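You operate a simulated robot arm through the tools that you are given. There is no shell and no other tool. Be economical: measure what you need, move in short steps, check, and stop when the job is done.

You run a simulated robot arm. Do the job below in one go: nothing can be reset, and whatever is moved stays where it is left.

Task
With the key off, swap the burnt fan relay for the one that the fan relay label asks for.
Fine: Choose among the three grey relays on the brown dash and leave the burnt one there; then key on so the fan turns; don't start the engine. Leave the other controls and parts alone. Set down upright: burnt relay, what you pick out.

The check looks at the end state, three seconds after you hand in, the way a careful person would. Anything else that was tipped, shoved, dropped, spilled or broken makes it a failure.

Robot
A 6-joint arm with a two-finger gripper, on a carriage that runs on a rail from [-1.024, 0] to [1.316, 0] (x, y) and turns from -1.641 to 4.154 rad about z. Base frame: it is fixed where the carriage stands at the start and does not move with it; the origin is on the floor, on the carriage's upright axis, x ahead of it, y to its left, z up. Lengths are in m, angles in rad, forces in N, time in s.
Its first joint turns from -2.897 to 2.897 rad. Places, roughly: blue fan switch [0, 0.4, 0.9]; bottom hose clamp bolt [0, 1.4, 0.7]; brass bleed screw [0.1, 0.9, 1.2]; brass thermostat [0.25, 1.5, 0.75]; brown dash cluster [0.3, 0.4, 1]; brown dash throttle knob [0, 0.5, 1]; clear measuring jug [0.5, 1.5, 0.75]; cream key [0.5, 0.4, 0.9]; cream top of the brown dash [0.2, 0.6, 1]; green trainer black clamp [0.3, 0.4, 0.4]; green trainer engine [0.3, 1.1, 0.7]; green trainer left brake pedal [-0.1, 0.3, 0.1]; green trainer red clamp [0.5, 0.4, 0.4]; green trainer right brake pedal [0.6, 0.3, 0.1]; heater hose clamp bolt [0.6, 0.8, 0.8]; inside of the fan relay socket [0.5, 0.6, 1]. Payload 5 kg.
Tool frame: the origin (TCP) lies between the finger pads and is the grasp point; the fingertips stand 0.03 m ahead of it; z points along the fingers, y is the line along which they close. Largest opening 0.176 m; the body of the gripper starts 0.153 m behind the TCP.
Orientation is that of the tool frame in the base frame, as a unit quaternion [x, y, z, w]. With the fingers straight down and closing along the base's y, the tool's x points along the base's -x, its y along +y and its z along -z.

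Tools
- The arm moves only by the tool jog_arm. Its argument "rows" is a list of rows, each a list of 7 numbers: the shift along the base's x, y, z in m, then the turn, a rotation vector about the base's x, y, z in rad, then the finger opening in m, from 0 to 0.176. In form: [[x, y, z, rx, ry, rz, gripper], ...]. A call has 1 to 12 rows; each row is the pose to reach, as a shift and turn from the pose commanded when the call began. A row lasts 0.2 s, in which the tool goes at most 0.05 m and 0.15 rad; a call with a longer step from one row to the next is refused whole, and so is a gripper value outside its range. A pose out of reach is approached as far as the arm can. The call stops where the force on the tool passes 40 N (or 10 N more than at its start, if that is more) or the arm is blocked; 0.2 s more then pass. Each finger halts on what it meets, pressing with about 34 N; the grip force reading is that of the motor and also rises with nothing between the fingers. The clock runs only during rows and for 0.2 s after the last one: add rows that repeat a pose to give the fingers time. It gives the time, the measured TCP pose, the force on the tool (base axes), the opening and the grip force at its end, in the units of the frame above (readings bear some noise), with the torque about the TCP (base axes, N m) and any sound that the robot's microphone picked up.
- Cameras (640 x 400 px; columns grow to the right, rows downward): "scene" is now at [0.0661, 0.2426, 1.6208]; the picture's right is [0.36, -0.93, 0.00], its down [-0.39, -0.15, -0.91] and it looks along [0.85, 0.33, -0.41] (base axes); focal length 214 px, centre (320, 200). "wrist" rides on the gripper at [0.067, -0.009, -0.183] in the tool frame; the picture's right is [0.14, 0.99, 0.00], its down [-0.92, 0.13, -0.36] and it looks along [-0.36, 0.05, 0.93] (tool axes); focal length 251 px, centre (320, 200). There is no depth. A picture from a camera that has moved, and an enlarged one, comes with that camera's place and axes in the base frame and with its lens.
- snapshot(camera): a new picture of that camera. It takes no simulated time.
- raise_lower(by): slides the trunk up (or, below 0, down) by that many m; the arm and the scene camera ride with it, the base frame stays. It gives what a move gives, with no picture.
- roll_base(legs): drives the robot by 1 to 6 legs, each [ahead, left, turn to the left] in m, m and rad, along the robot's own axes; the way and the turn of a leg run together, so that a leg with both is an arc; at most 1.5 m and 3.142 rad a leg. The arm and the cameras ride along, it lands a little off, and it stops where it bumps. It keeps to its track: a leg is cut to what the track allows. It gives what a move gives.
- aim_head(pan, tilt): turns the head with the scene camera to pan (to the left, within 2.094 rad either way) and tilt (down, from -0.506 to 1.204), counted from straight ahead of the robot. It gives what a move gives.
- inspect(camera, box): a new picture of the part [left, top, right, bottom] of that camera's present view, enlarged. It takes no simulated time.
- sign_off(): hands the job in; it is judged then, once.

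Go step by step. Nothing tells you exact positions but the pictures and the camera data: compare them with the known pose of the tool, close in by small moves and look again before you grip or let go. The budget is 120 turns and 98 pictures, counting those below and the enlarged ones. Unless the task says otherwise, let go and move clear before handing in, and close with one line.

The tools are called as name(argument=value, ...) on one line, values as JSON. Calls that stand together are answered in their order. jog_arm: Moves the arm, as the interface text tells. Its arguments: {"type":"object","properties":{"rows":{"type":"array"}},"required":["rows"]} The other tools are called the same way: raise_lower (by) slides the trunk up or down; roll_base (legs) drives the base; aim_head (pan, tilt) turns the head that bears the scene camera; snapshot (camera) takes a picture; inspect (camera, box) takes an enlarged picture of a part of a camera's view; sign_off () hands the job in.

At the start:

```text
time: 0.0
ee_pos: [0.5392, 0.53, 1.3416]
tcp_rot: [0.0, 1.0, 0.0, 0.001]
contact_force: [0.8, 0.8, 0.5]
ft_torque: [0.0, -0.01, -0.02]
grip_width: 0.1762
grasp_force: 0.1
trunk travel left (down, up): [-0.15, 0.2]
robot x, y, heading: [-0.0023, -0.0019, -0.002]
head pan, tilt: [2.025, 1.201]
```

scene: 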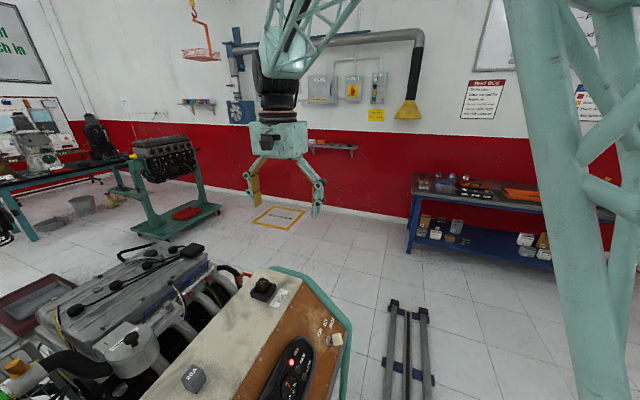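
wrist: 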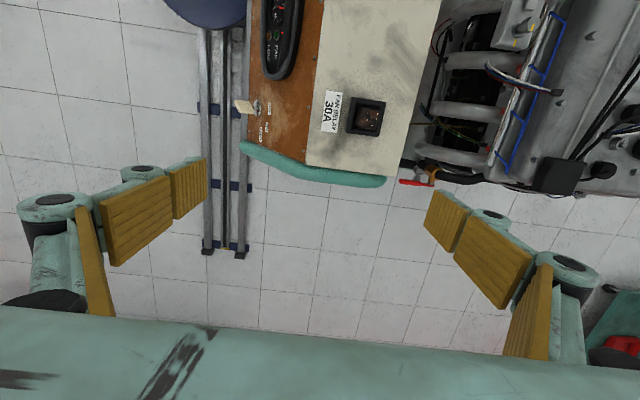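

I see the fan relay label "FAN RELAY 30A" beside the black socket, and a grey relay marked 20A on the cream top. I'll take new pictures to find the other relays.

snapshot(camera="scene")

inspect(camera="wrist", box=[220, 0, 460, 150])

```text
95 pictures are left
camera scene: at [0.0661, 0.2426, 1.6208], right [0.36, -0.93, 0.0], down [-0.39, -0.15, -0.91], along [0.85, 0.33, -0.41], focal length 214 px, centre (320, 200)
```

scene: 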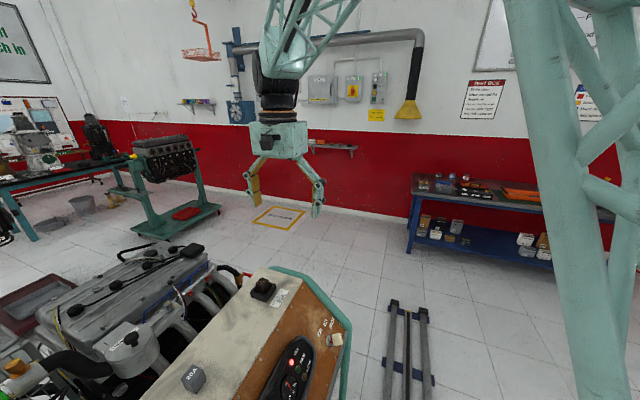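

```text
2.67 times, centred on (340, 75) of wrist
camera zoom: at [0.4725, 0.5229, 1.5252], right [-0.14, 0.99, 0.0], down [0.92, 0.13, 0.36], along [0.36, 0.05, -0.93], focal length 670 px, centre (267, 533)
```

zoom: 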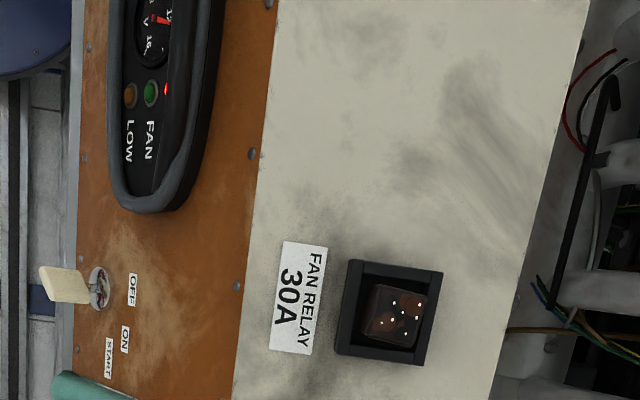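

The socket holds the burnt relay and asks for 30A. I'll turn the head to look down at the dash.

aim_head(pan=1.2, tilt=1.0)

snapshot(camera="scene")

```text
time: 1.1
ee_pos: [0.5387, 0.5312, 1.3408]
tcp_rot: [0.0, 1.0, 0.001, 0.0]
contact_force: [0.8, 0.6, 1.0]
ft_torque: [-0.04, 0.03, 0.02]
grip_width: 0.1759
grasp_force: 0.1
trunk travel left (down, up): [-0.15, 0.2]
robot x, y, heading: [-0.0012, -0.0006, 0.0]
head pan, tilt: [1.201, 1.0]
```

```text
93 pictures are left
camera scene: at [0.066, 0.2428, 1.6207], right [0.36, -0.93, 0.0], down [-0.39, -0.15, -0.91], along [0.85, 0.33, -0.42], focal length 214 px, centre (320, 200)
```

scene: 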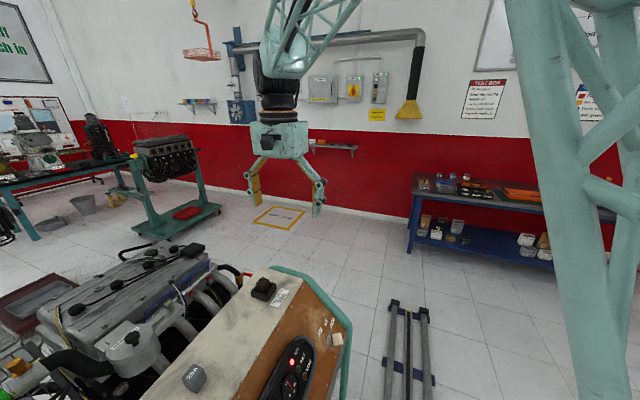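

The head reports the new angles but the view barely changed. I'll try one more aim to see how it responds.

aim_head(pan=1.9, tilt=0.4)

snapshot(camera="scene")

```text
time: 2.2
ee_pos: [0.5379, 0.5321, 1.3411]
tcp_rot: [0.0, 1.0, 0.0, 0.0]
contact_force: [0.3, 0.1, -0.3]
ft_torque: [0.03, -0.01, 0.01]
grip_width: 0.1759
grasp_force: 0.0
trunk travel left (down, up): [-0.15, 0.2]
robot x, y, heading: [-0.0015, -0.0006, 0.004]
head pan, tilt: [1.901, 0.4]
```

```text
92 pictures are left
camera scene: at [0.0653, 0.2458, 1.6251], right [0.39, -0.92, 0.0], down [-0.34, -0.15, -0.93], along [0.85, 0.36, -0.37], focal length 214 px, centre (320, 200)
```

scene: 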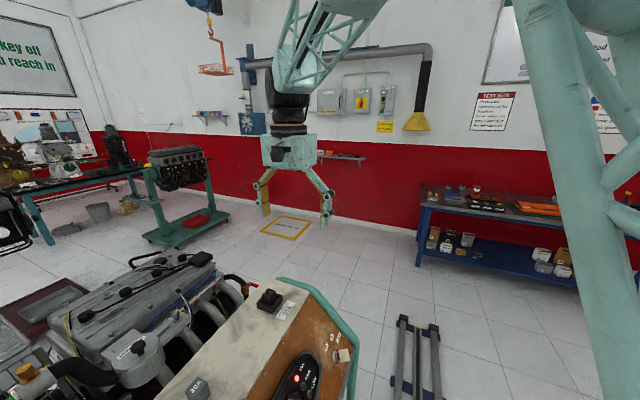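

The view may have been taken mid-move, so I'll look again.

snapshot(camera="scene")

```text
91 pictures are left
camera scene: at [0.0653, 0.2458, 1.6251], right [0.39, -0.92, 0.0], down [-0.34, -0.15, -0.93], along [0.85, 0.36, -0.37], focal length 214 px, centre (320, 200)
```

scene: 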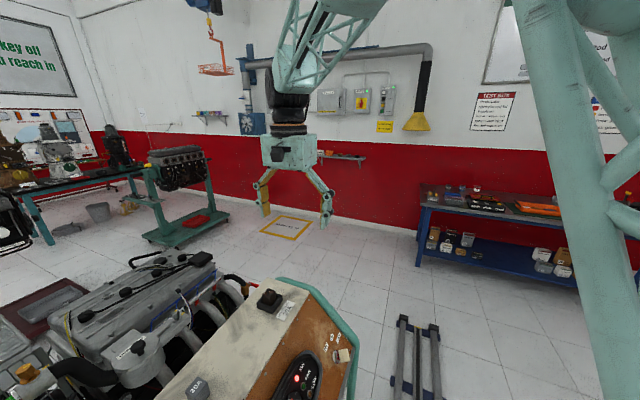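

The head barely moves the view, so I'll rely on the wrist camera. I'm moving the arm towards -x to see the rest of the cream top.

jog_arm(rows=[[-0.05, 0, 0, 0, 0, 0, 0.176], [-0.1, 0, 0, 0, 0, 0, 0.176], [-0.15, 0, 0, 0, 0, 0, 0.176], [-0.2, 0, 0, 0, 0, 0, 0.176], [-0.25, 0, 0, 0, 0, 0, 0.176], [-0.28, 0, 0, 0, 0, 0, 0.176]])

snapshot(camera="wrist")

snapshot(camera="scene")

```text
time: 3.6
ee_pos: [0.2733, 0.5322, 1.3438]
tcp_rot: [0.012, 1.0, 0.004, 0.001]
contact_force: [0.7, 1.0, -0.4]
ft_torque: [-0.04, 0.19, 0.0]
grip_width: 0.1758
grasp_force: 0.0
trunk travel left (down, up): [-0.15, 0.2]
robot x, y, heading: [-0.0003, 0.0004, -0.002]
head pan, tilt: [1.901, 0.4]
```

```text
90 pictures are left
camera wrist: at [0.2061, 0.5232, 1.5279], right [-0.12, 0.99, 0.01], down [0.92, 0.1, 0.37], along [0.36, 0.05, -0.93], focal length 251 px, centre (320, 200)
```

wrist: 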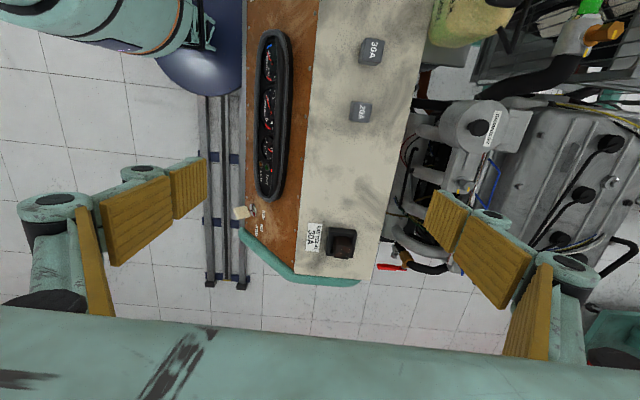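

```text
89 pictures are left
camera scene: at [0.057, 0.1617, 1.661], right [-0.54, -0.84, 0.0], down [0.01, 0.0, -1.0], along [0.84, -0.54, 0.01], focal length 214 px, centre (320, 200)
```

scene: 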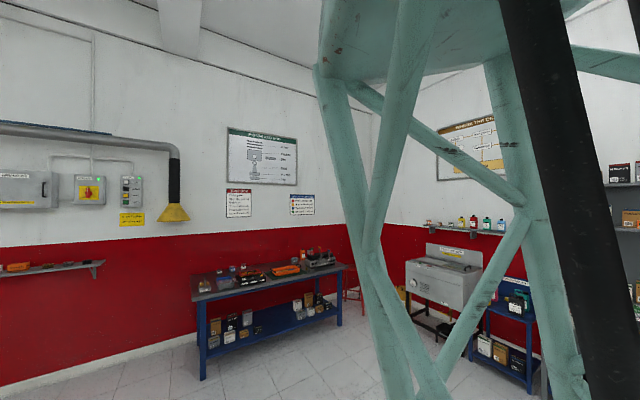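

I can see two grey relays (one looks like 30A or 36A, one 20A) on the cream top. I need closer looks and the third relay, which is likely further towards -x.

jog_arm(rows=[[-0.05, 0, 0, 0, 0, 0, 0.176], [-0.1, 0, 0, 0, 0, 0, 0.176], [-0.15, 0, 0, 0, 0, 0, 0.176], [-0.2, 0, 0, 0, 0, 0, 0.176], [-0.2, 0, 0, 0, 0, 0, 0.176], [-0.2, 0, 0, 0, 0, 0, 0.176]])

snapshot(camera="wrist")

snapshot(camera="scene")

```text
time: 4.2
ee_pos: [0.2881, 0.5013, 1.3316]
tcp_rot: [0.113, 0.994, -0.007, -0.002]
contact_force: [-0.2, 1.8, -0.1]
ft_torque: [-0.29, -0.14, 0.02]
grip_width: 0.1758
grasp_force: 0.0
trunk travel left (down, up): [-0.15, 0.2]
robot x, y, heading: [-0.003, 0.0005, -0.002]
head pan, tilt: [1.901, 0.4]
stopped in row 3: the arm was blocked; the commanded pose is now the measured one
```

```text
88 pictures are left
camera wrist: at [0.2224, 0.5099, 1.5153], right [0.09, 1.0, -0.01], down [0.93, -0.08, 0.36], along [0.36, -0.05, -0.93], focal length 251 px, centre (320, 200)
```

wrist: 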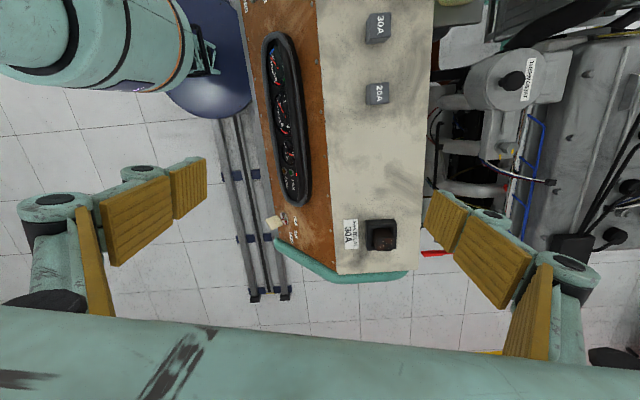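

```text
87 pictures are left
camera scene: at [0.0533, 0.1574, 1.6557], right [-0.59, -0.81, 0.0], down [-0.04, 0.03, -1.0], along [0.81, -0.58, -0.05], focal length 214 px, centre (320, 200)
```

scene: 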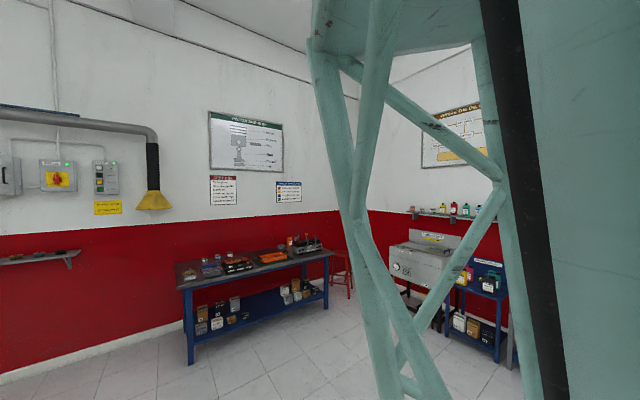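

The 30A and 20A relays sit near (0.115, 0.605) and (0.217, 0.604), and the socket near (0.50, 0.61). The arm is jammed against the head, so I'll pull it out ahead, then drive +0.3 and turn the carriage to face the dash.

jog_arm(rows=[[0.03, -0.03, 0.02, 0, 0, 0, 0.176], [0.06, -0.06, 0.04, 0, 0, 0, 0.176], [0.095, -0.095, 0.05, 0, 0, 0, 0.176], [0.13, -0.13, 0.05, 0, 0, 0, 0.176], [0.16, -0.165, 0.05, 0, 0, 0, 0.176], [0.19, -0.2, 0.05, 0, 0, 0, 0.176], [0.22, -0.24, 0.05, 0, 0, 0, 0.176], [0.25, -0.28, 0.05, 0, 0, 0, 0.176], [0.27, -0.32, 0.05, 0, 0, 0, 0.176], [0.28, -0.36, 0.05, 0, 0, 0, 0.176]])

snapshot(camera="scene")

```text
refused: row 3 steps farther than a row can; nothing moved
```

```text
86 pictures are left
camera scene: at [0.0533, 0.1574, 1.6557], right [-0.59, -0.81, 0.0], down [-0.04, 0.03, -1.0], along [0.81, -0.58, -0.05], focal length 214 px, centre (320, 200)
```

scene: 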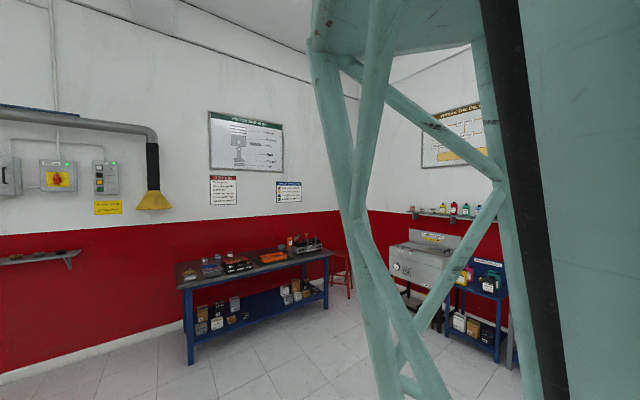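

The step was slightly too long; I'll repeat it with smaller increments.

jog_arm(rows=[[0.03, -0.03, 0.01, 0, 0, 0, 0.176], [0.06, -0.06, 0.02, 0, 0, 0, 0.176], [0.09, -0.09, 0.03, 0, 0, 0, 0.176], [0.12, -0.125, 0.04, 0, 0, 0, 0.176], [0.15, -0.16, 0.04, 0, 0, 0, 0.176], [0.18, -0.195, 0.04, 0, 0, 0, 0.176], [0.21, -0.23, 0.04, 0, 0, 0, 0.176], [0.235, -0.27, 0.04, 0, 0, 0, 0.176], [0.255, -0.31, 0.04, 0, 0, 0, 0.176], [0.265, -0.35, 0.04, 0, 0, 0, 0.176]])

snapshot(camera="scene")

```text
time: 6.4
ee_pos: [0.5487, 0.1504, 1.3712]
tcp_rot: [0.109, 0.994, -0.009, -0.002]
contact_force: [-0.1, 0.9, 0.3]
ft_torque: [-0.17, -0.02, 0.05]
grip_width: 0.1759
grasp_force: 0.0
trunk travel left (down, up): [-0.15, 0.2]
robot x, y, heading: [0.0021, -0.0014, -0.002]
head pan, tilt: [1.901, 0.4]
```

```text
85 pictures are left
camera scene: at [-0.0498, 0.298, 1.6233], right [0.95, 0.32, 0.0], down [0.12, -0.37, -0.92], along [-0.29, 0.87, -0.39], focal length 214 px, centre (320, 200)
```

scene: 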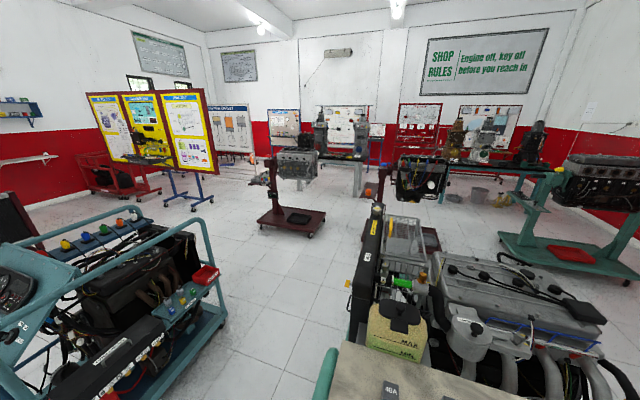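

The head is free now and I can read a 40A relay, so the 30A choice is clear. Next I drive +0.3 and turn left to face the dash.

aim_head(pan=-0.1, tilt=0.8)

roll_base(legs=[[0.3, 0, 0], [0, 0, 1.57]])

snapshot(camera="scene")

snapshot(camera="wrist")

```text
time: 8.4
ee_pos: [0.5499, 0.1506, 1.3691]
tcp_rot: [0.109, 0.994, -0.008, -0.003]
contact_force: [0.6, 0.1, -0.5]
ft_torque: [-0.01, 0.01, 0.02]
grip_width: 0.176
grasp_force: 0.1
trunk travel left (down, up): [-0.15, 0.2]
robot x, y, heading: [0.0002, -0.0007, -0.002]
head pan, tilt: [-0.099, 0.799]
```

```text
time: 14.3
ee_pos: [0.1408, 0.546, 1.3705]
tcp_rot: [-0.632, 0.775, -0.008, 0.003]
contact_force: [1.0, -0.2, 0.3]
ft_torque: [-0.04, 0.0, 0.0]
grip_width: 0.176
grasp_force: 0.1
trunk travel left (down, up): [-0.15, 0.2]
robot x, y, heading: [0.298, -0.0018, 1.585]
head pan, tilt: [-0.099, 0.799]
```

```text
84 pictures are left
camera scene: at [0.0965, 0.0567, 1.5883], right [1.0, -0.08, 0.0], down [-0.06, -0.71, -0.7], along [0.06, 0.69, -0.72], focal length 214 px, centre (320, 200)
```

scene: 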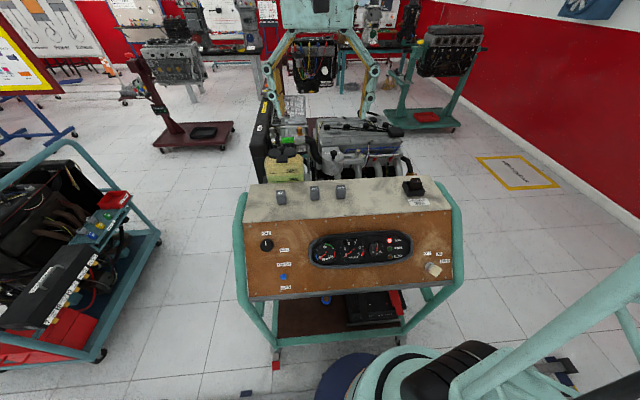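

```text
83 pictures are left
camera wrist: at [0.1333, 0.4816, 1.5539], right [-1.0, 0.06, -0.02], down [0.05, 0.93, 0.36], along [0.04, 0.35, -0.93], focal length 251 px, centre (320, 200)
```

wrist: 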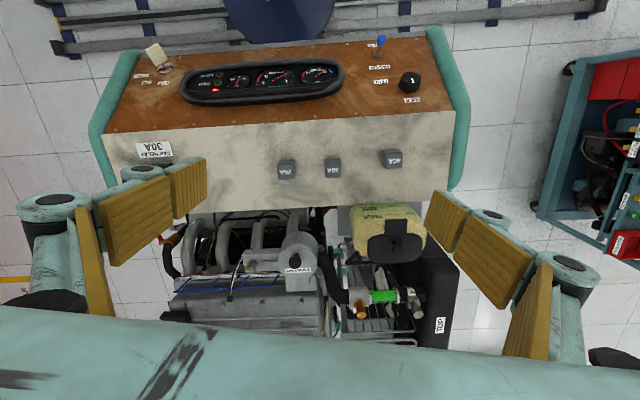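

Now I have a good overview of the dash with three relays (40A, 30A, 20A), the socket and the key. Zooming in on the key and the socket.

inspect(camera="scene", box=[370, 170, 466, 290])

inspect(camera="scene", box=[260, 170, 360, 230])

inspect(camera="wrist", box=[110, 20, 430, 220])

```text
3.33 times, centred on (418, 230) of scene
camera zoom: at [0.0965, 0.0567, 1.5883], right [1.0, -0.08, 0.0], down [-0.06, -0.71, -0.7], along [0.06, 0.69, -0.72], focal length 715 px, centre (-7, 100)
```

zoom: 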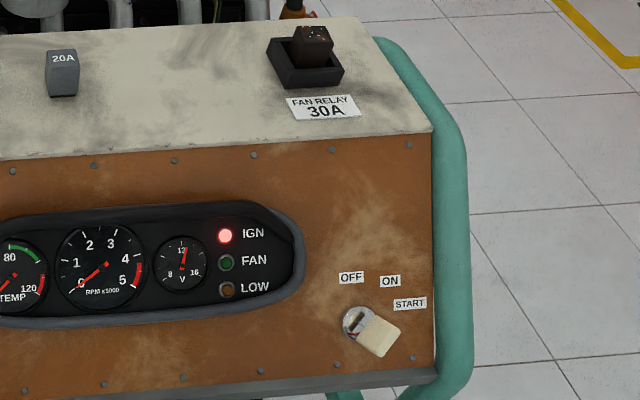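

```text
6.40 times, centred on (310, 200) of scene
camera zoom: at [0.0965, 0.0567, 1.5883], right [1.0, -0.08, 0.0], down [-0.06, -0.71, -0.7], along [0.06, 0.69, -0.72], focal length 1373 px, centre (384, 200)
```

zoom: 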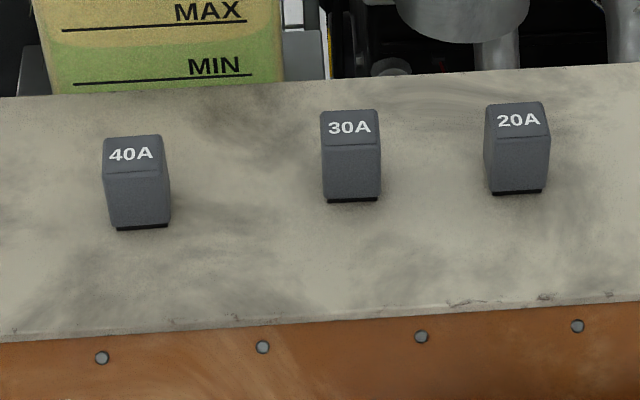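

```text
2.00 times, centred on (270, 120) of wrist
camera zoom: at [0.1333, 0.4816, 1.5539], right [-1.0, 0.06, -0.02], down [0.05, 0.93, 0.36], along [0.04, 0.35, -0.93], focal length 503 px, centre (420, 360)
```

zoom: 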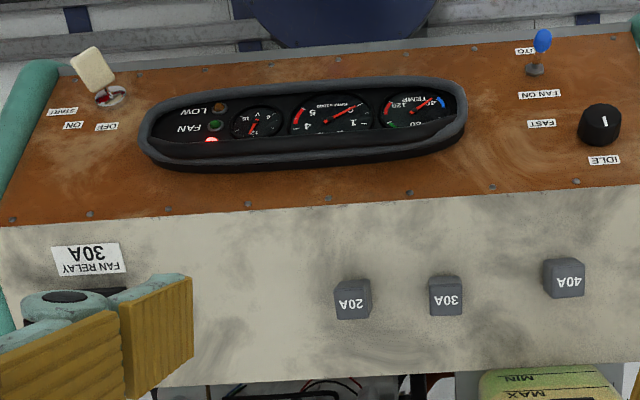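

The IGN lamp is lit and the key bow points at ON, so the key must be turned to OFF first; its keyhole is near (0.51, 0.378, 0.889). I'll move the carriage left and turn it so the arm can reach the key from in front.

roll_base(legs=[[0, 0.35, 0], [0, 0, -0.9]])

aim_head(pan=0.0, tilt=0.7)

snapshot(camera="scene")

snapshot(camera="wrist")

```text
time: 19.0
ee_pos: [0.2781, 0.4657, 1.3695]
tcp_rot: [-0.233, 0.972, -0.009, 0.001]
contact_force: [0.3, 0.3, 0.3]
ft_torque: [0.0, -0.01, -0.01]
grip_width: 0.1761
grasp_force: 0.0
trunk travel left (down, up): [-0.15, 0.2]
robot x, y, heading: [-0.0518, -0.0015, 0.689]
head pan, tilt: [-0.099, 0.799]
```

```text
time: 19.7
ee_pos: [0.2781, 0.465, 1.3691]
tcp_rot: [-0.232, 0.973, -0.008, 0.001]
contact_force: [-0.2, 0.1, -0.5]
ft_torque: [0.02, 0.01, 0.0]
grip_width: 0.176
grasp_force: 0.0
trunk travel left (down, up): [-0.15, 0.2]
robot x, y, heading: [-0.0526, 0.001, 0.691]
head pan, tilt: [0.0, 0.7]
```

```text
79 pictures are left
camera scene: at [-0.1327, 0.2029, 1.5965], right [0.63, -0.77, 0.0], down [-0.5, -0.41, -0.76], along [0.59, 0.49, -0.64], focal length 214 px, centre (320, 200)
```

scene: 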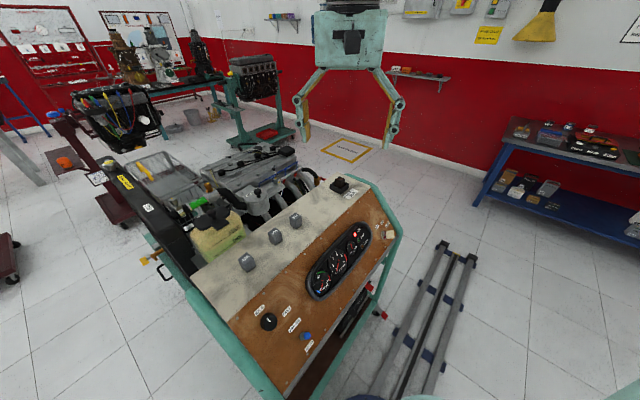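

```text
78 pictures are left
camera wrist: at [0.2227, 0.4309, 1.5539], right [-0.57, 0.82, -0.02], down [0.76, 0.54, 0.36], along [0.3, 0.19, -0.93], focal length 251 px, centre (320, 200)
```

wrist: 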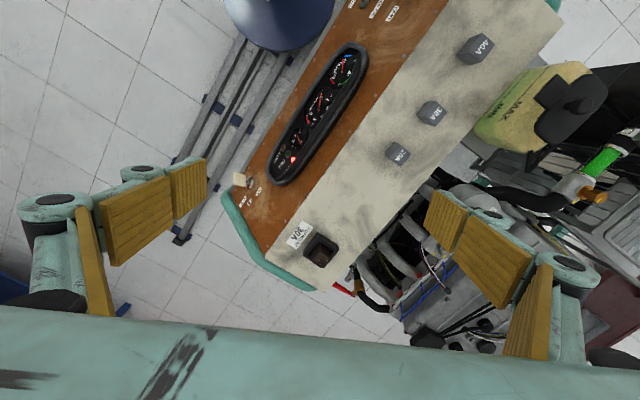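

The key is free to reach from here. I'll move the tool to a hover 0.2 m out from the key, fingers pointing along the inward normal of the panel.

jog_arm(rows=[[0.0194, -0.0223, -0.0281, 0.0739, -0.015, 0.031, 0.16], [0.0388, -0.0447, -0.0562, 0.1478, -0.03, 0.062, 0.15], [0.0583, -0.067, -0.0843, 0.2218, -0.045, 0.093, 0.14], [0.0777, -0.0893, -0.1123, 0.2957, -0.06, 0.124, 0.13], [0.0971, -0.1117, -0.1404, 0.3696, -0.075, 0.155, 0.12], [0.1165, -0.134, -0.1685, 0.4435, -0.09, 0.186, 0.11], [0.1359, -0.1563, -0.1966, 0.5174, -0.105, 0.217, 0.1], [0.1553, -0.1787, -0.2247, 0.5913, -0.12, 0.248, 0.09], [0.1748, -0.201, -0.2528, 0.6653, -0.135, 0.279, 0.08], [0.1942, -0.2233, -0.2808, 0.7392, -0.15, 0.31, 0.07], [0.2136, -0.2457, -0.3089, 0.8131, -0.165, 0.341, 0.06], [0.233, -0.268, -0.337, 0.887, -0.18, 0.372, 0.06]])

snapshot(camera="wrist")

snapshot(camera="scene")

```text
time: 22.3
ee_pos: [0.5122, 0.1978, 1.0329]
tcp_rot: [-0.379, 0.821, 0.385, 0.186]
contact_force: [0.0, -0.1, 1.4]
ft_torque: [-0.21, -0.13, -0.11]
grip_width: 0.0599
grasp_force: 0.0
trunk travel left (down, up): [-0.15, 0.2]
robot x, y, heading: [-0.0486, -0.0023, 0.688]
head pan, tilt: [0.0, 0.7]
```

```text
77 pictures are left
camera wrist: at [0.4735, 0.0212, 1.1044], right [-0.85, 0.35, 0.41], down [0.49, 0.21, 0.84], along [0.2, 0.91, -0.35], focal length 251 px, centre (320, 200)
```

wrist: 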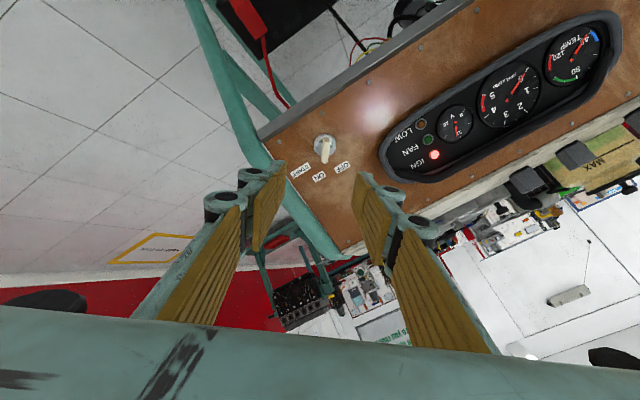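

```text
76 pictures are left
camera scene: at [-0.1333, 0.204, 1.5963], right [0.63, -0.77, 0.0], down [-0.5, -0.41, -0.76], along [0.59, 0.48, -0.64], focal length 214 px, centre (320, 200)
```

scene: 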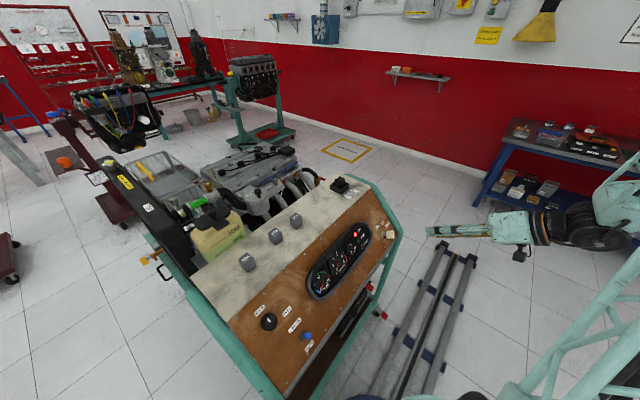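

The tool hovers in front of the panel. I'll zoom on the key to get its position and direction.

inspect(camera="wrist", box=[270, 110, 382, 180])

inspect(camera="scene", box=[336, 180, 432, 240])

```text
5.71 times, centred on (326, 145) of wrist
camera zoom: at [0.4735, 0.0212, 1.1044], right [-0.85, 0.35, 0.41], down [0.49, 0.21, 0.84], along [0.2, 0.91, -0.35], focal length 1437 px, centre (286, 514)
```

zoom: 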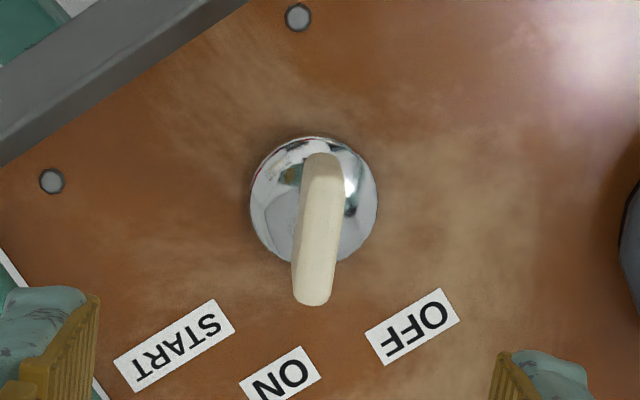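

```text
6.67 times, centred on (384, 210) of scene
camera zoom: at [-0.1333, 0.204, 1.5963], right [0.63, -0.77, 0.0], down [-0.5, -0.41, -0.76], along [0.59, 0.48, -0.64], focal length 1430 px, centre (-107, 133)
```

zoom: 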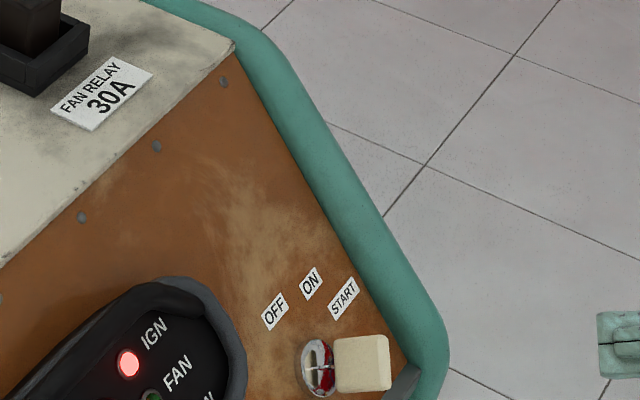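

The key axis fits: hub at about (0.506, 0.376, 0.890) and bow centre at about (0.505, 0.348, 0.916). I'll advance with the fingers open around the bow.

jog_arm(rows=[[-0.007, 0.035, -0.028, 0, 0, 0, 0.06], [-0.007, 0.07, -0.055, 0, 0, 0, 0.06], [-0.007, 0.1, -0.078, 0, 0, 0, 0.06], [-0.007, 0.12, -0.094, 0, 0, 0, 0.06], [-0.007, 0.135, -0.105, 0, 0, 0, 0.06], [-0.007, 0.135, -0.105, 0, 0, 0, 0.06]])

snapshot(camera="wrist")

inspect(camera="scene", box=[336, 180, 480, 270])

```text
time: 23.7
ee_pos: [0.505, 0.3324, 0.927]
tcp_rot: [-0.378, 0.821, 0.385, 0.185]
contact_force: [-0.5, -0.1, 0.4]
ft_torque: [-0.04, 0.0, 0.01]
grip_width: 0.0599
grasp_force: 0.1
trunk travel left (down, up): [-0.15, 0.2]
robot x, y, heading: [-0.0487, -0.0023, 0.688]
head pan, tilt: [0.0, 0.7]
```

```text
73 pictures are left
camera wrist: at [0.4669, 0.1562, 0.9993], right [-0.85, 0.35, 0.41], down [0.49, 0.21, 0.84], along [0.2, 0.91, -0.35], focal length 251 px, centre (320, 200)
```

wrist: 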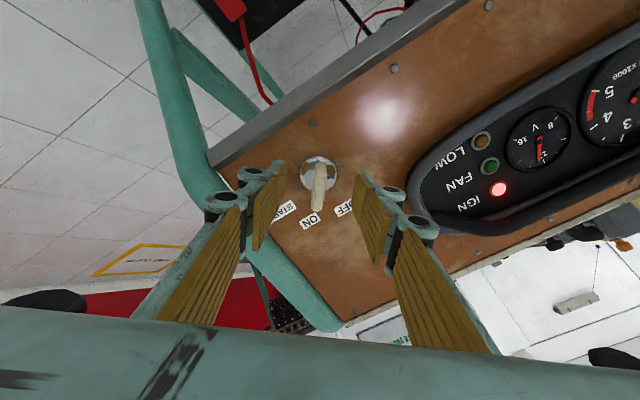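

```text
4.44 times, centred on (408, 225) of scene
camera zoom: at [-0.1325, 0.2033, 1.5965], right [0.64, -0.77, 0.0], down [-0.5, -0.41, -0.76], along [0.59, 0.49, -0.64], focal length 953 px, centre (-71, 89)
```

zoom: 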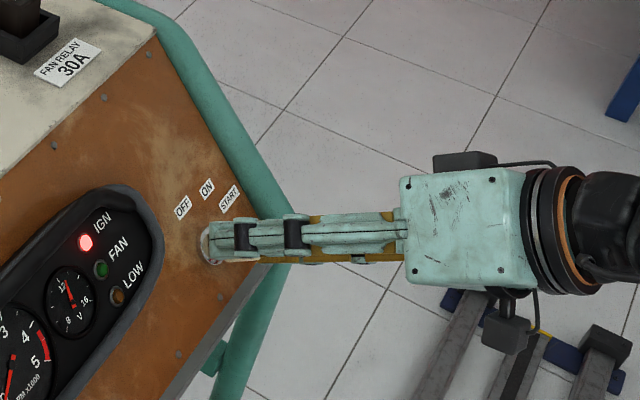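

The fingers straddle the bow evenly. Closing gently on it.

jog_arm(rows=[[0, 0, 0, 0, 0, 0, 0.04], [0, 0, 0, 0, 0, 0, 0.02], [0, 0, 0, 0, 0, 0, 0.005], [0, 0, 0, 0, 0, 0, 0.005], [0, 0, 0, 0, 0, 0, 0.005]])

inspect(camera="wrist", box=[240, 120, 400, 220])

```text
time: 24.9
ee_pos: [0.5048, 0.3315, 0.9266]
tcp_rot: [-0.378, 0.821, 0.386, 0.184]
contact_force: [6.4, -2.6, -10.6]
ft_torque: [-0.14, -0.34, -0.41]
grip_width: 0.0098
grasp_force: 45.0
trunk travel left (down, up): [-0.15, 0.2]
robot x, y, heading: [-0.0522, -0.0009, 0.686]
head pan, tilt: [0.0, 0.7]
```

```text
4.00 times, centred on (320, 170) of wrist
camera zoom: at [0.4675, 0.1554, 0.9991], right [-0.84, 0.35, 0.41], down [0.49, 0.21, 0.84], along [0.2, 0.91, -0.35], focal length 1006 px, centre (320, 320)
```

zoom: 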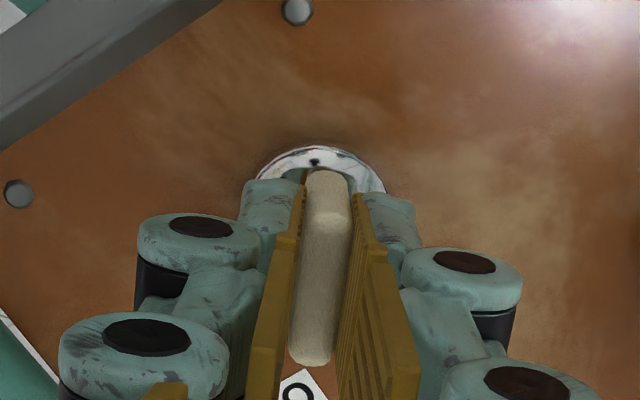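

The bow is gripped (9.8 mm). Now I'll turn it anticlockwise from ON towards OFF in small steps.

jog_arm(rows=[[0, 0, 0, 0, -0.078, 0.062, 0.005], [0, 0, 0, 0, -0.157, 0.124, 0.005], [0, 0, 0, 0, -0.235, 0.187, 0.005], [0, 0, 0, 0, -0.313, 0.249, 0.005], [0, 0, 0, 0, -0.391, 0.311, 0.005], [0, 0, 0, 0, -0.47, 0.373, 0.005]])

snapshot(camera="wrist")

```text
time: 26.4
ee_pos: [0.5062, 0.3348, 0.9382]
tcp_rot: [-0.604, 0.671, 0.32, 0.287]
contact_force: [-6.3, -4.2, 2.5]
ft_torque: [1.31, 0.01, -0.02]
grip_width: 0.0097
grasp_force: 45.3
out of reach, approached as far as the arm can: row 6
trunk travel left (down, up): [-0.15, 0.2]
robot x, y, heading: [-0.0505, -0.0015, 0.691]
head pan, tilt: [0.0, 0.7]
stopped in row 6: the force on the tool passed its limit at 43 N (the readings are from after the stop); the commanded pose is now the measured one
```

```text
70 pictures are left
camera wrist: at [0.5102, 0.1512, 1.0009], right [-1.0, -0.02, -0.02], down [-0.03, 0.31, 0.95], along [-0.01, 0.95, -0.31], focal length 251 px, centre (320, 200)
```

wrist: 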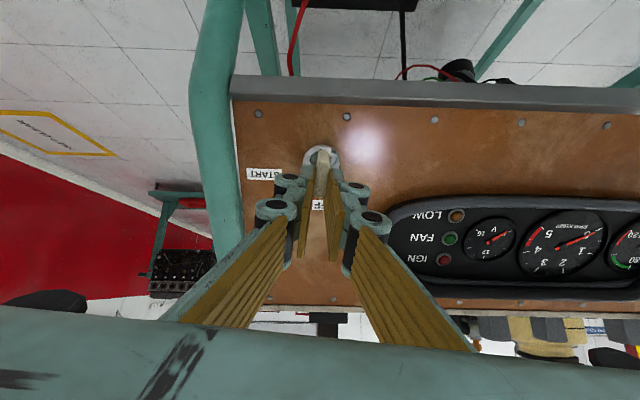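

The IGN lamp is dark, so the key is off; the arm hit its reach there. I'll open and back away along the axis.

jog_arm(rows=[[0, 0, 0, 0, 0, 0, 0.03], [0, 0, 0, 0, 0, 0, 0.06], [0, 0, 0, 0, 0, 0, 0.06]])

inspect(camera="wrist", box=[240, 120, 480, 270])

```text
time: 27.2
ee_pos: [0.5094, 0.3344, 0.9367]
tcp_rot: [-0.604, 0.671, 0.321, 0.287]
contact_force: [0.6, -0.7, 0.1]
ft_torque: [0.02, -0.02, 0.0]
grip_width: 0.0601
grasp_force: 0.0
trunk travel left (down, up): [-0.15, 0.2]
robot x, y, heading: [-0.0515, -0.0004, 0.688]
head pan, tilt: [0.0, 0.7]
```

```text
2.67 times, centred on (360, 195) of wrist
camera zoom: at [0.5115, 0.1509, 1.0002], right [-1.0, -0.02, -0.02], down [-0.03, 0.31, 0.95], along [-0.01, 0.95, -0.31], focal length 670 px, centre (213, 213)
```

zoom: 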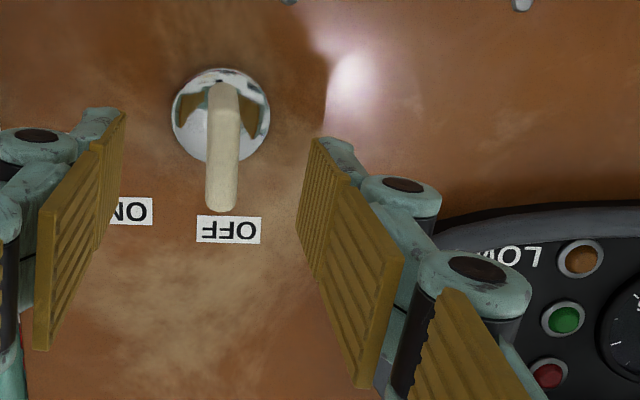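

The key is clearly at OFF and the IGN lamp is dark. I'll back out, then swing up over the dash with the tool pointing down again.

jog_arm(rows=[[0, -0.035, 0.028, 0, 0, 0, 0.06], [0, -0.07, 0.056, 0, 0, 0, 0.06], [0, -0.105, 0.084, 0, 0, 0, 0.06], [0, -0.14, 0.112, 0, 0, 0, 0.06], [0, -0.156, 0.124, 0, 0, 0, 0.06]])

jog_arm(rows=[[-0.005, 0.0, 0.04, -0.06, 0.054, -0.113, 0.07], [-0.01, 0.02, 0.08, -0.12, 0.108, -0.227, 0.08], [-0.015, 0.05, 0.11, -0.18, 0.162, -0.34, 0.09], [-0.02, 0.085, 0.14, -0.24, 0.216, -0.454, 0.1], [-0.025, 0.125, 0.165, -0.3, 0.27, -0.567, 0.1], [-0.03, 0.165, 0.19, -0.36, 0.324, -0.68, 0.1], [-0.035, 0.205, 0.21, -0.42, 0.378, -0.794, 0.1], [-0.04, 0.245, 0.225, -0.48, 0.432, -0.907, 0.1], [-0.045, 0.285, 0.235, -0.54, 0.486, -1.021, 0.1], [-0.05, 0.32, 0.24, -0.6, 0.54, -1.134, 0.1], [-0.055, 0.35, 0.24, -0.66, 0.594, -1.248, 0.1], [-0.06, 0.38, 0.24, -0.72, 0.648, -1.361, 0.1]])

snapshot(camera="wrist")

snapshot(camera="scene")

```text
time: 28.4
ee_pos: [0.5093, 0.1783, 1.0611]
tcp_rot: [-0.604, 0.672, 0.32, 0.287]
contact_force: [0.5, -0.3, 0.0]
ft_torque: [-0.04, -0.01, -0.01]
grip_width: 0.06
grasp_force: 0.1
trunk travel left (down, up): [-0.15, 0.2]
robot x, y, heading: [-0.0492, -0.0026, 0.691]
head pan, tilt: [0.0, 0.7]
```

```text
time: 31.0
ee_pos: [0.45, 0.5581, 1.3006]
tcp_rot: [0.002, 1.0, 0.0, 0.001]
contact_force: [0.9, -0.6, 0.9]
ft_torque: [0.15, -0.03, 0.03]
grip_width: 0.0999
grasp_force: 0.1
trunk travel left (down, up): [-0.15, 0.2]
robot x, y, heading: [-0.0463, -0.0002, 0.69]
head pan, tilt: [0.0, 0.7]
```

```text
68 pictures are left
camera wrist: at [0.3836, 0.5504, 1.4838], right [-0.13, 0.99, 0.0], down [0.92, 0.13, 0.36], along [0.36, 0.05, -0.93], focal length 251 px, centre (320, 200)
```

wrist: 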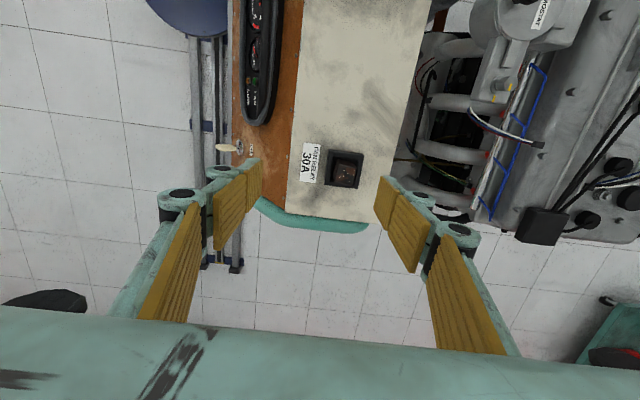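

```text
67 pictures are left
camera scene: at [-0.1337, 0.2021, 1.5965], right [0.64, -0.77, 0.0], down [-0.5, -0.41, -0.76], along [0.59, 0.49, -0.64], focal length 214 px, centre (320, 200)
```

scene: 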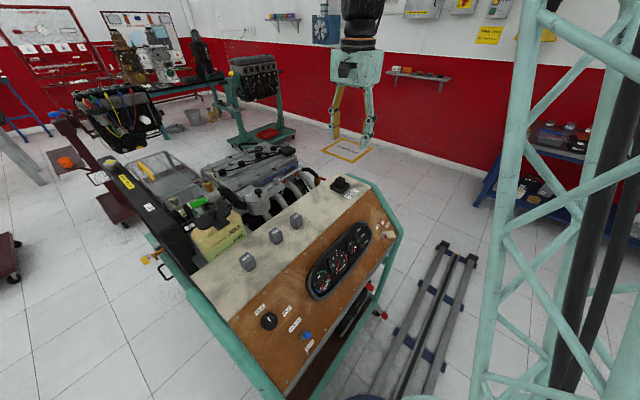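

Tool is pointing straight down near the socket and the way is clear. I'll zoom on the socket in both views to locate the burnt relay accurately.

inspect(camera="wrist", box=[290, 130, 386, 190])

inspect(camera="scene", box=[308, 165, 372, 205])

inspect(camera="scene", box=[230, 205, 310, 275])

```text
6.67 times, centred on (338, 160) of wrist
camera zoom: at [0.3836, 0.5504, 1.4838], right [-0.13, 0.99, 0.0], down [0.92, 0.13, 0.36], along [0.36, 0.05, -0.93], focal length 1676 px, centre (200, 467)
```

zoom: 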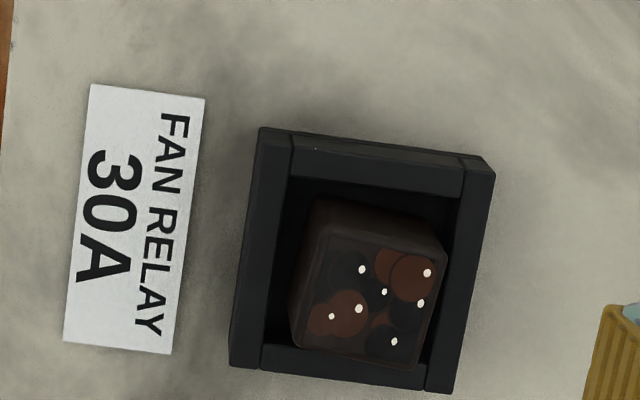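

```text
10.00 times, centred on (340, 185) of scene
camera zoom: at [-0.1337, 0.2021, 1.5965], right [0.64, -0.77, 0.0], down [-0.5, -0.41, -0.76], along [0.59, 0.49, -0.64], focal length 2145 px, centre (120, 350)
```

zoom: 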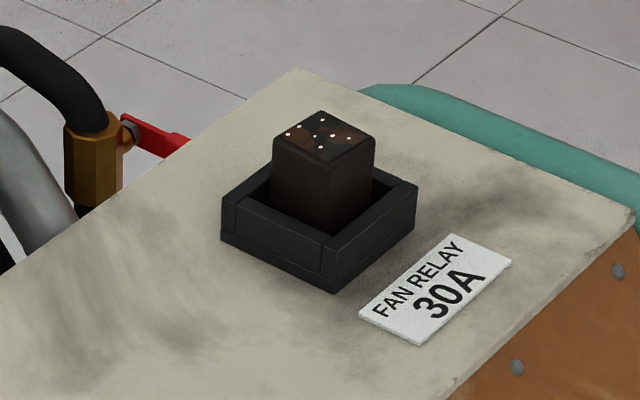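

```text
5.71 times, centred on (270, 240) of scene
camera zoom: at [-0.1337, 0.2021, 1.5965], right [0.64, -0.77, 0.0], down [-0.5, -0.41, -0.76], along [0.59, 0.49, -0.64], focal length 1226 px, centre (606, -29)
```

zoom: 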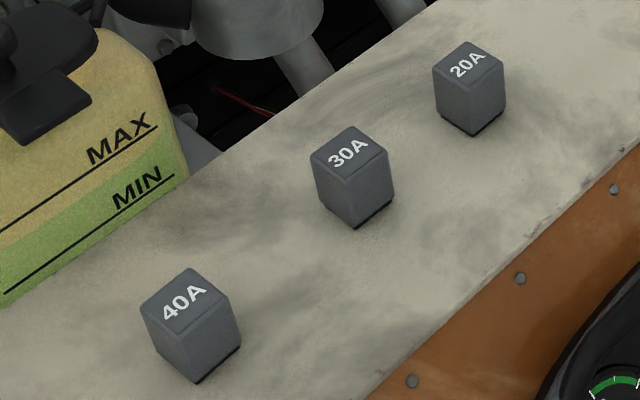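

The burnt relay sits loose in a walled socket, its top centre near (0.4845, 0.605, 1.10), and the key is off. I'll come down over it part of the way and check.

jog_arm(rows=[[0.02, 0.025, 0, 0, 0, 0, 0.08], [0.034, 0.047, 0, 0, 0, 0, 0.08], [0.034, 0.047, -0.05, 0, 0, 0, 0.08], [0.034, 0.047, -0.1, 0, 0, 0, 0.08], [0.034, 0.047, -0.14, 0, 0, 0, 0.08], [0.034, 0.047, -0.14, 0, 0, 0, 0.08]])

snapshot(camera="wrist")

inspect(camera="scene", box=[300, 130, 396, 210])

```text
time: 32.4
ee_pos: [0.4842, 0.6072, 1.1605]
tcp_rot: [0.0, 1.0, 0.002, 0.0]
contact_force: [0.0, 0.1, -0.2]
ft_torque: [-0.12, 0.02, -0.02]
grip_width: 0.0801
grasp_force: 0.1
trunk travel left (down, up): [-0.15, 0.2]
robot x, y, heading: [-0.0493, -0.0006, 0.689]
head pan, tilt: [0.0, 0.7]
```

```text
63 pictures are left
camera wrist: at [0.418, 0.5978, 1.3434], right [-0.14, 0.99, 0.0], down [0.92, 0.13, 0.36], along [0.36, 0.05, -0.93], focal length 251 px, centre (320, 200)
```

wrist: 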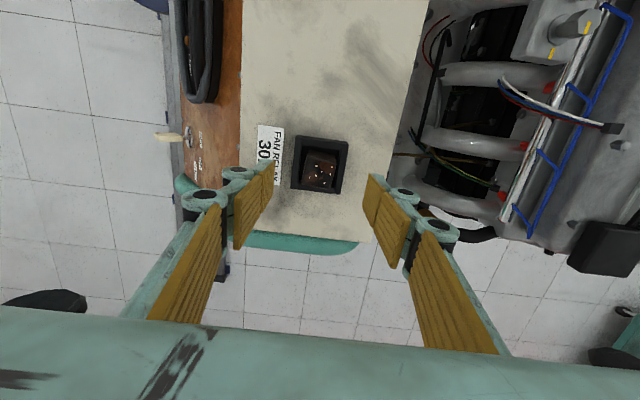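

```text
5.00 times, centred on (348, 170) of scene
camera zoom: at [-0.1337, 0.2032, 1.5966], right [0.64, -0.77, 0.0], down [-0.5, -0.41, -0.76], along [0.59, 0.49, -0.64], focal length 1072 px, centre (180, 350)
```

zoom: 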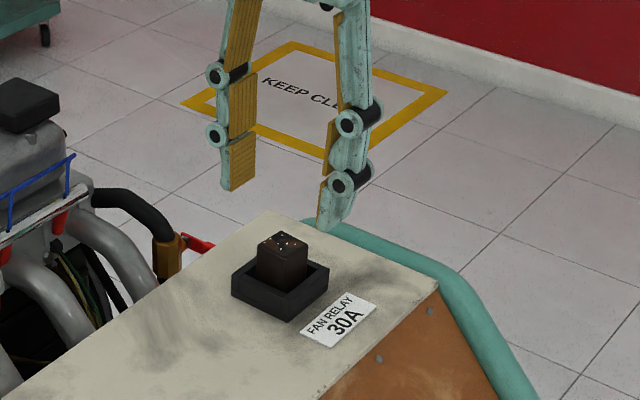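

The relay top lies right under the TCP (predicted pixel matches). Wall tops are near z 1.074, so I'll grip with the fingertips at about 1.081, just above the walls.

jog_arm(rows=[[0, -0.001, -0.03, 0, 0, 0, 0.08], [0, -0.001, -0.049, 0, 0, 0, 0.08], [0, -0.001, -0.049, 0, 0, 0, 0.06], [0, -0.001, -0.049, 0, 0, 0, 0.04], [0, -0.001, -0.049, 0, 0, 0, 0.02], [0, -0.001, -0.049, 0, 0, 0, 0.02], [0, -0.001, -0.049, 0, 0, 0, 0.02]])

inspect(camera="wrist", box=[240, 100, 400, 220])

inspect(camera="scene", box=[300, 130, 396, 210])

```text
time: 34.0
ee_pos: [0.483, 0.6048, 1.1126]
tcp_rot: [0.001, 1.0, 0.001, 0.0]
contact_force: [-0.3, 0.5, -0.5]
ft_torque: [0.02, 0.01, -0.02]
grip_width: 0.0308
grasp_force: 34.5
trunk travel left (down, up): [-0.15, 0.2]
robot x, y, heading: [-0.0536, -0.0046, 0.688]
head pan, tilt: [0.0, 0.7]
```

```text
3.33 times, centred on (320, 160) of wrist
camera zoom: at [0.4169, 0.596, 1.2953], right [-0.14, 0.99, 0.0], down [0.92, 0.13, 0.36], along [0.36, 0.05, -0.93], focal length 838 px, centre (320, 333)
```

zoom: 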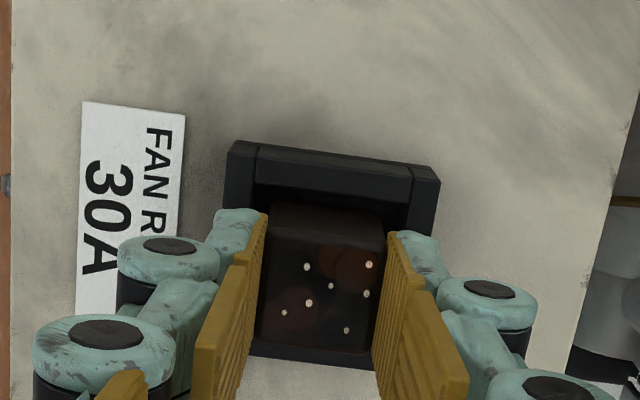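

```text
5.00 times, centred on (348, 170) of scene
camera zoom: at [-0.1339, 0.2027, 1.5966], right [0.64, -0.77, 0.0], down [-0.5, -0.41, -0.76], along [0.59, 0.49, -0.64], focal length 1072 px, centre (180, 350)
```

zoom: 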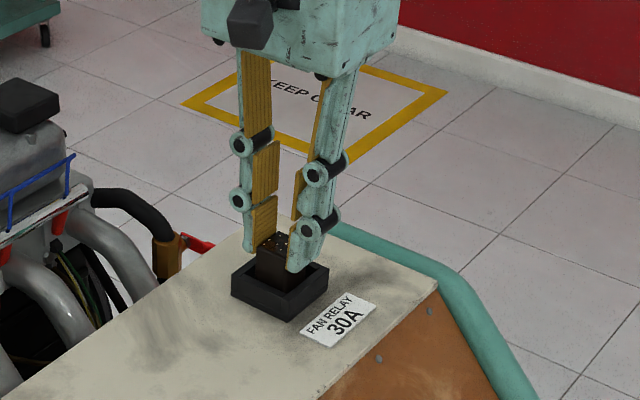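

Gripped at 30.8 mm, with the relay seated between the pads. Lifting it straight out slowly.

jog_arm(rows=[[0, 0, 0.02, 0, 0, 0, 0.02], [0, 0, 0.04, 0, 0, 0, 0.02], [0, 0, 0.07, 0, 0, 0, 0.02], [0, 0, 0.1, 0, 0, 0, 0.02], [-0.04, 0, 0.1, 0, 0, 0, 0.02], [-0.08, 0, 0.1, 0, 0, 0, 0.02], [-0.12, 0, 0.1, 0, 0, 0, 0.02], [-0.135, 0, 0.1, 0, 0, 0, 0.02], [-0.135, 0, 0.1, 0, 0, 0, 0.02]])

snapshot(camera="wrist")

inspect(camera="scene", box=[250, 110, 410, 230])

```text
time: 36.0
ee_pos: [0.3482, 0.6039, 1.2103]
tcp_rot: [0.001, 1.0, 0.001, 0.001]
contact_force: [-0.4, 0.7, -1.0]
ft_torque: [-0.04, -0.01, 0.01]
grip_width: 0.0309
grasp_force: 34.0
trunk travel left (down, up): [-0.15, 0.2]
robot x, y, heading: [-0.0474, -0.0019, 0.693]
head pan, tilt: [0.0, 0.7]
```

```text
59 pictures are left
camera wrist: at [0.2818, 0.5961, 1.3944], right [-0.14, 0.99, 0.0], down [0.92, 0.13, 0.36], along [0.36, 0.05, -0.93], focal length 251 px, centre (320, 200)
```

wrist: 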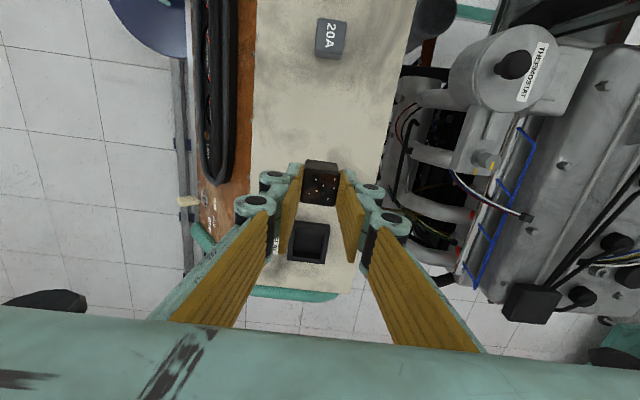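

```text
3.33 times, centred on (330, 170) of scene
camera zoom: at [-0.1339, 0.2029, 1.5965], right [0.64, -0.77, 0.0], down [-0.5, -0.41, -0.76], along [0.59, 0.49, -0.64], focal length 715 px, centre (287, 300)
```

zoom: 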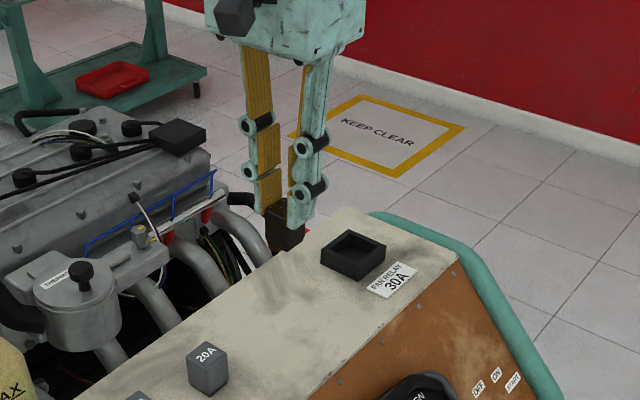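

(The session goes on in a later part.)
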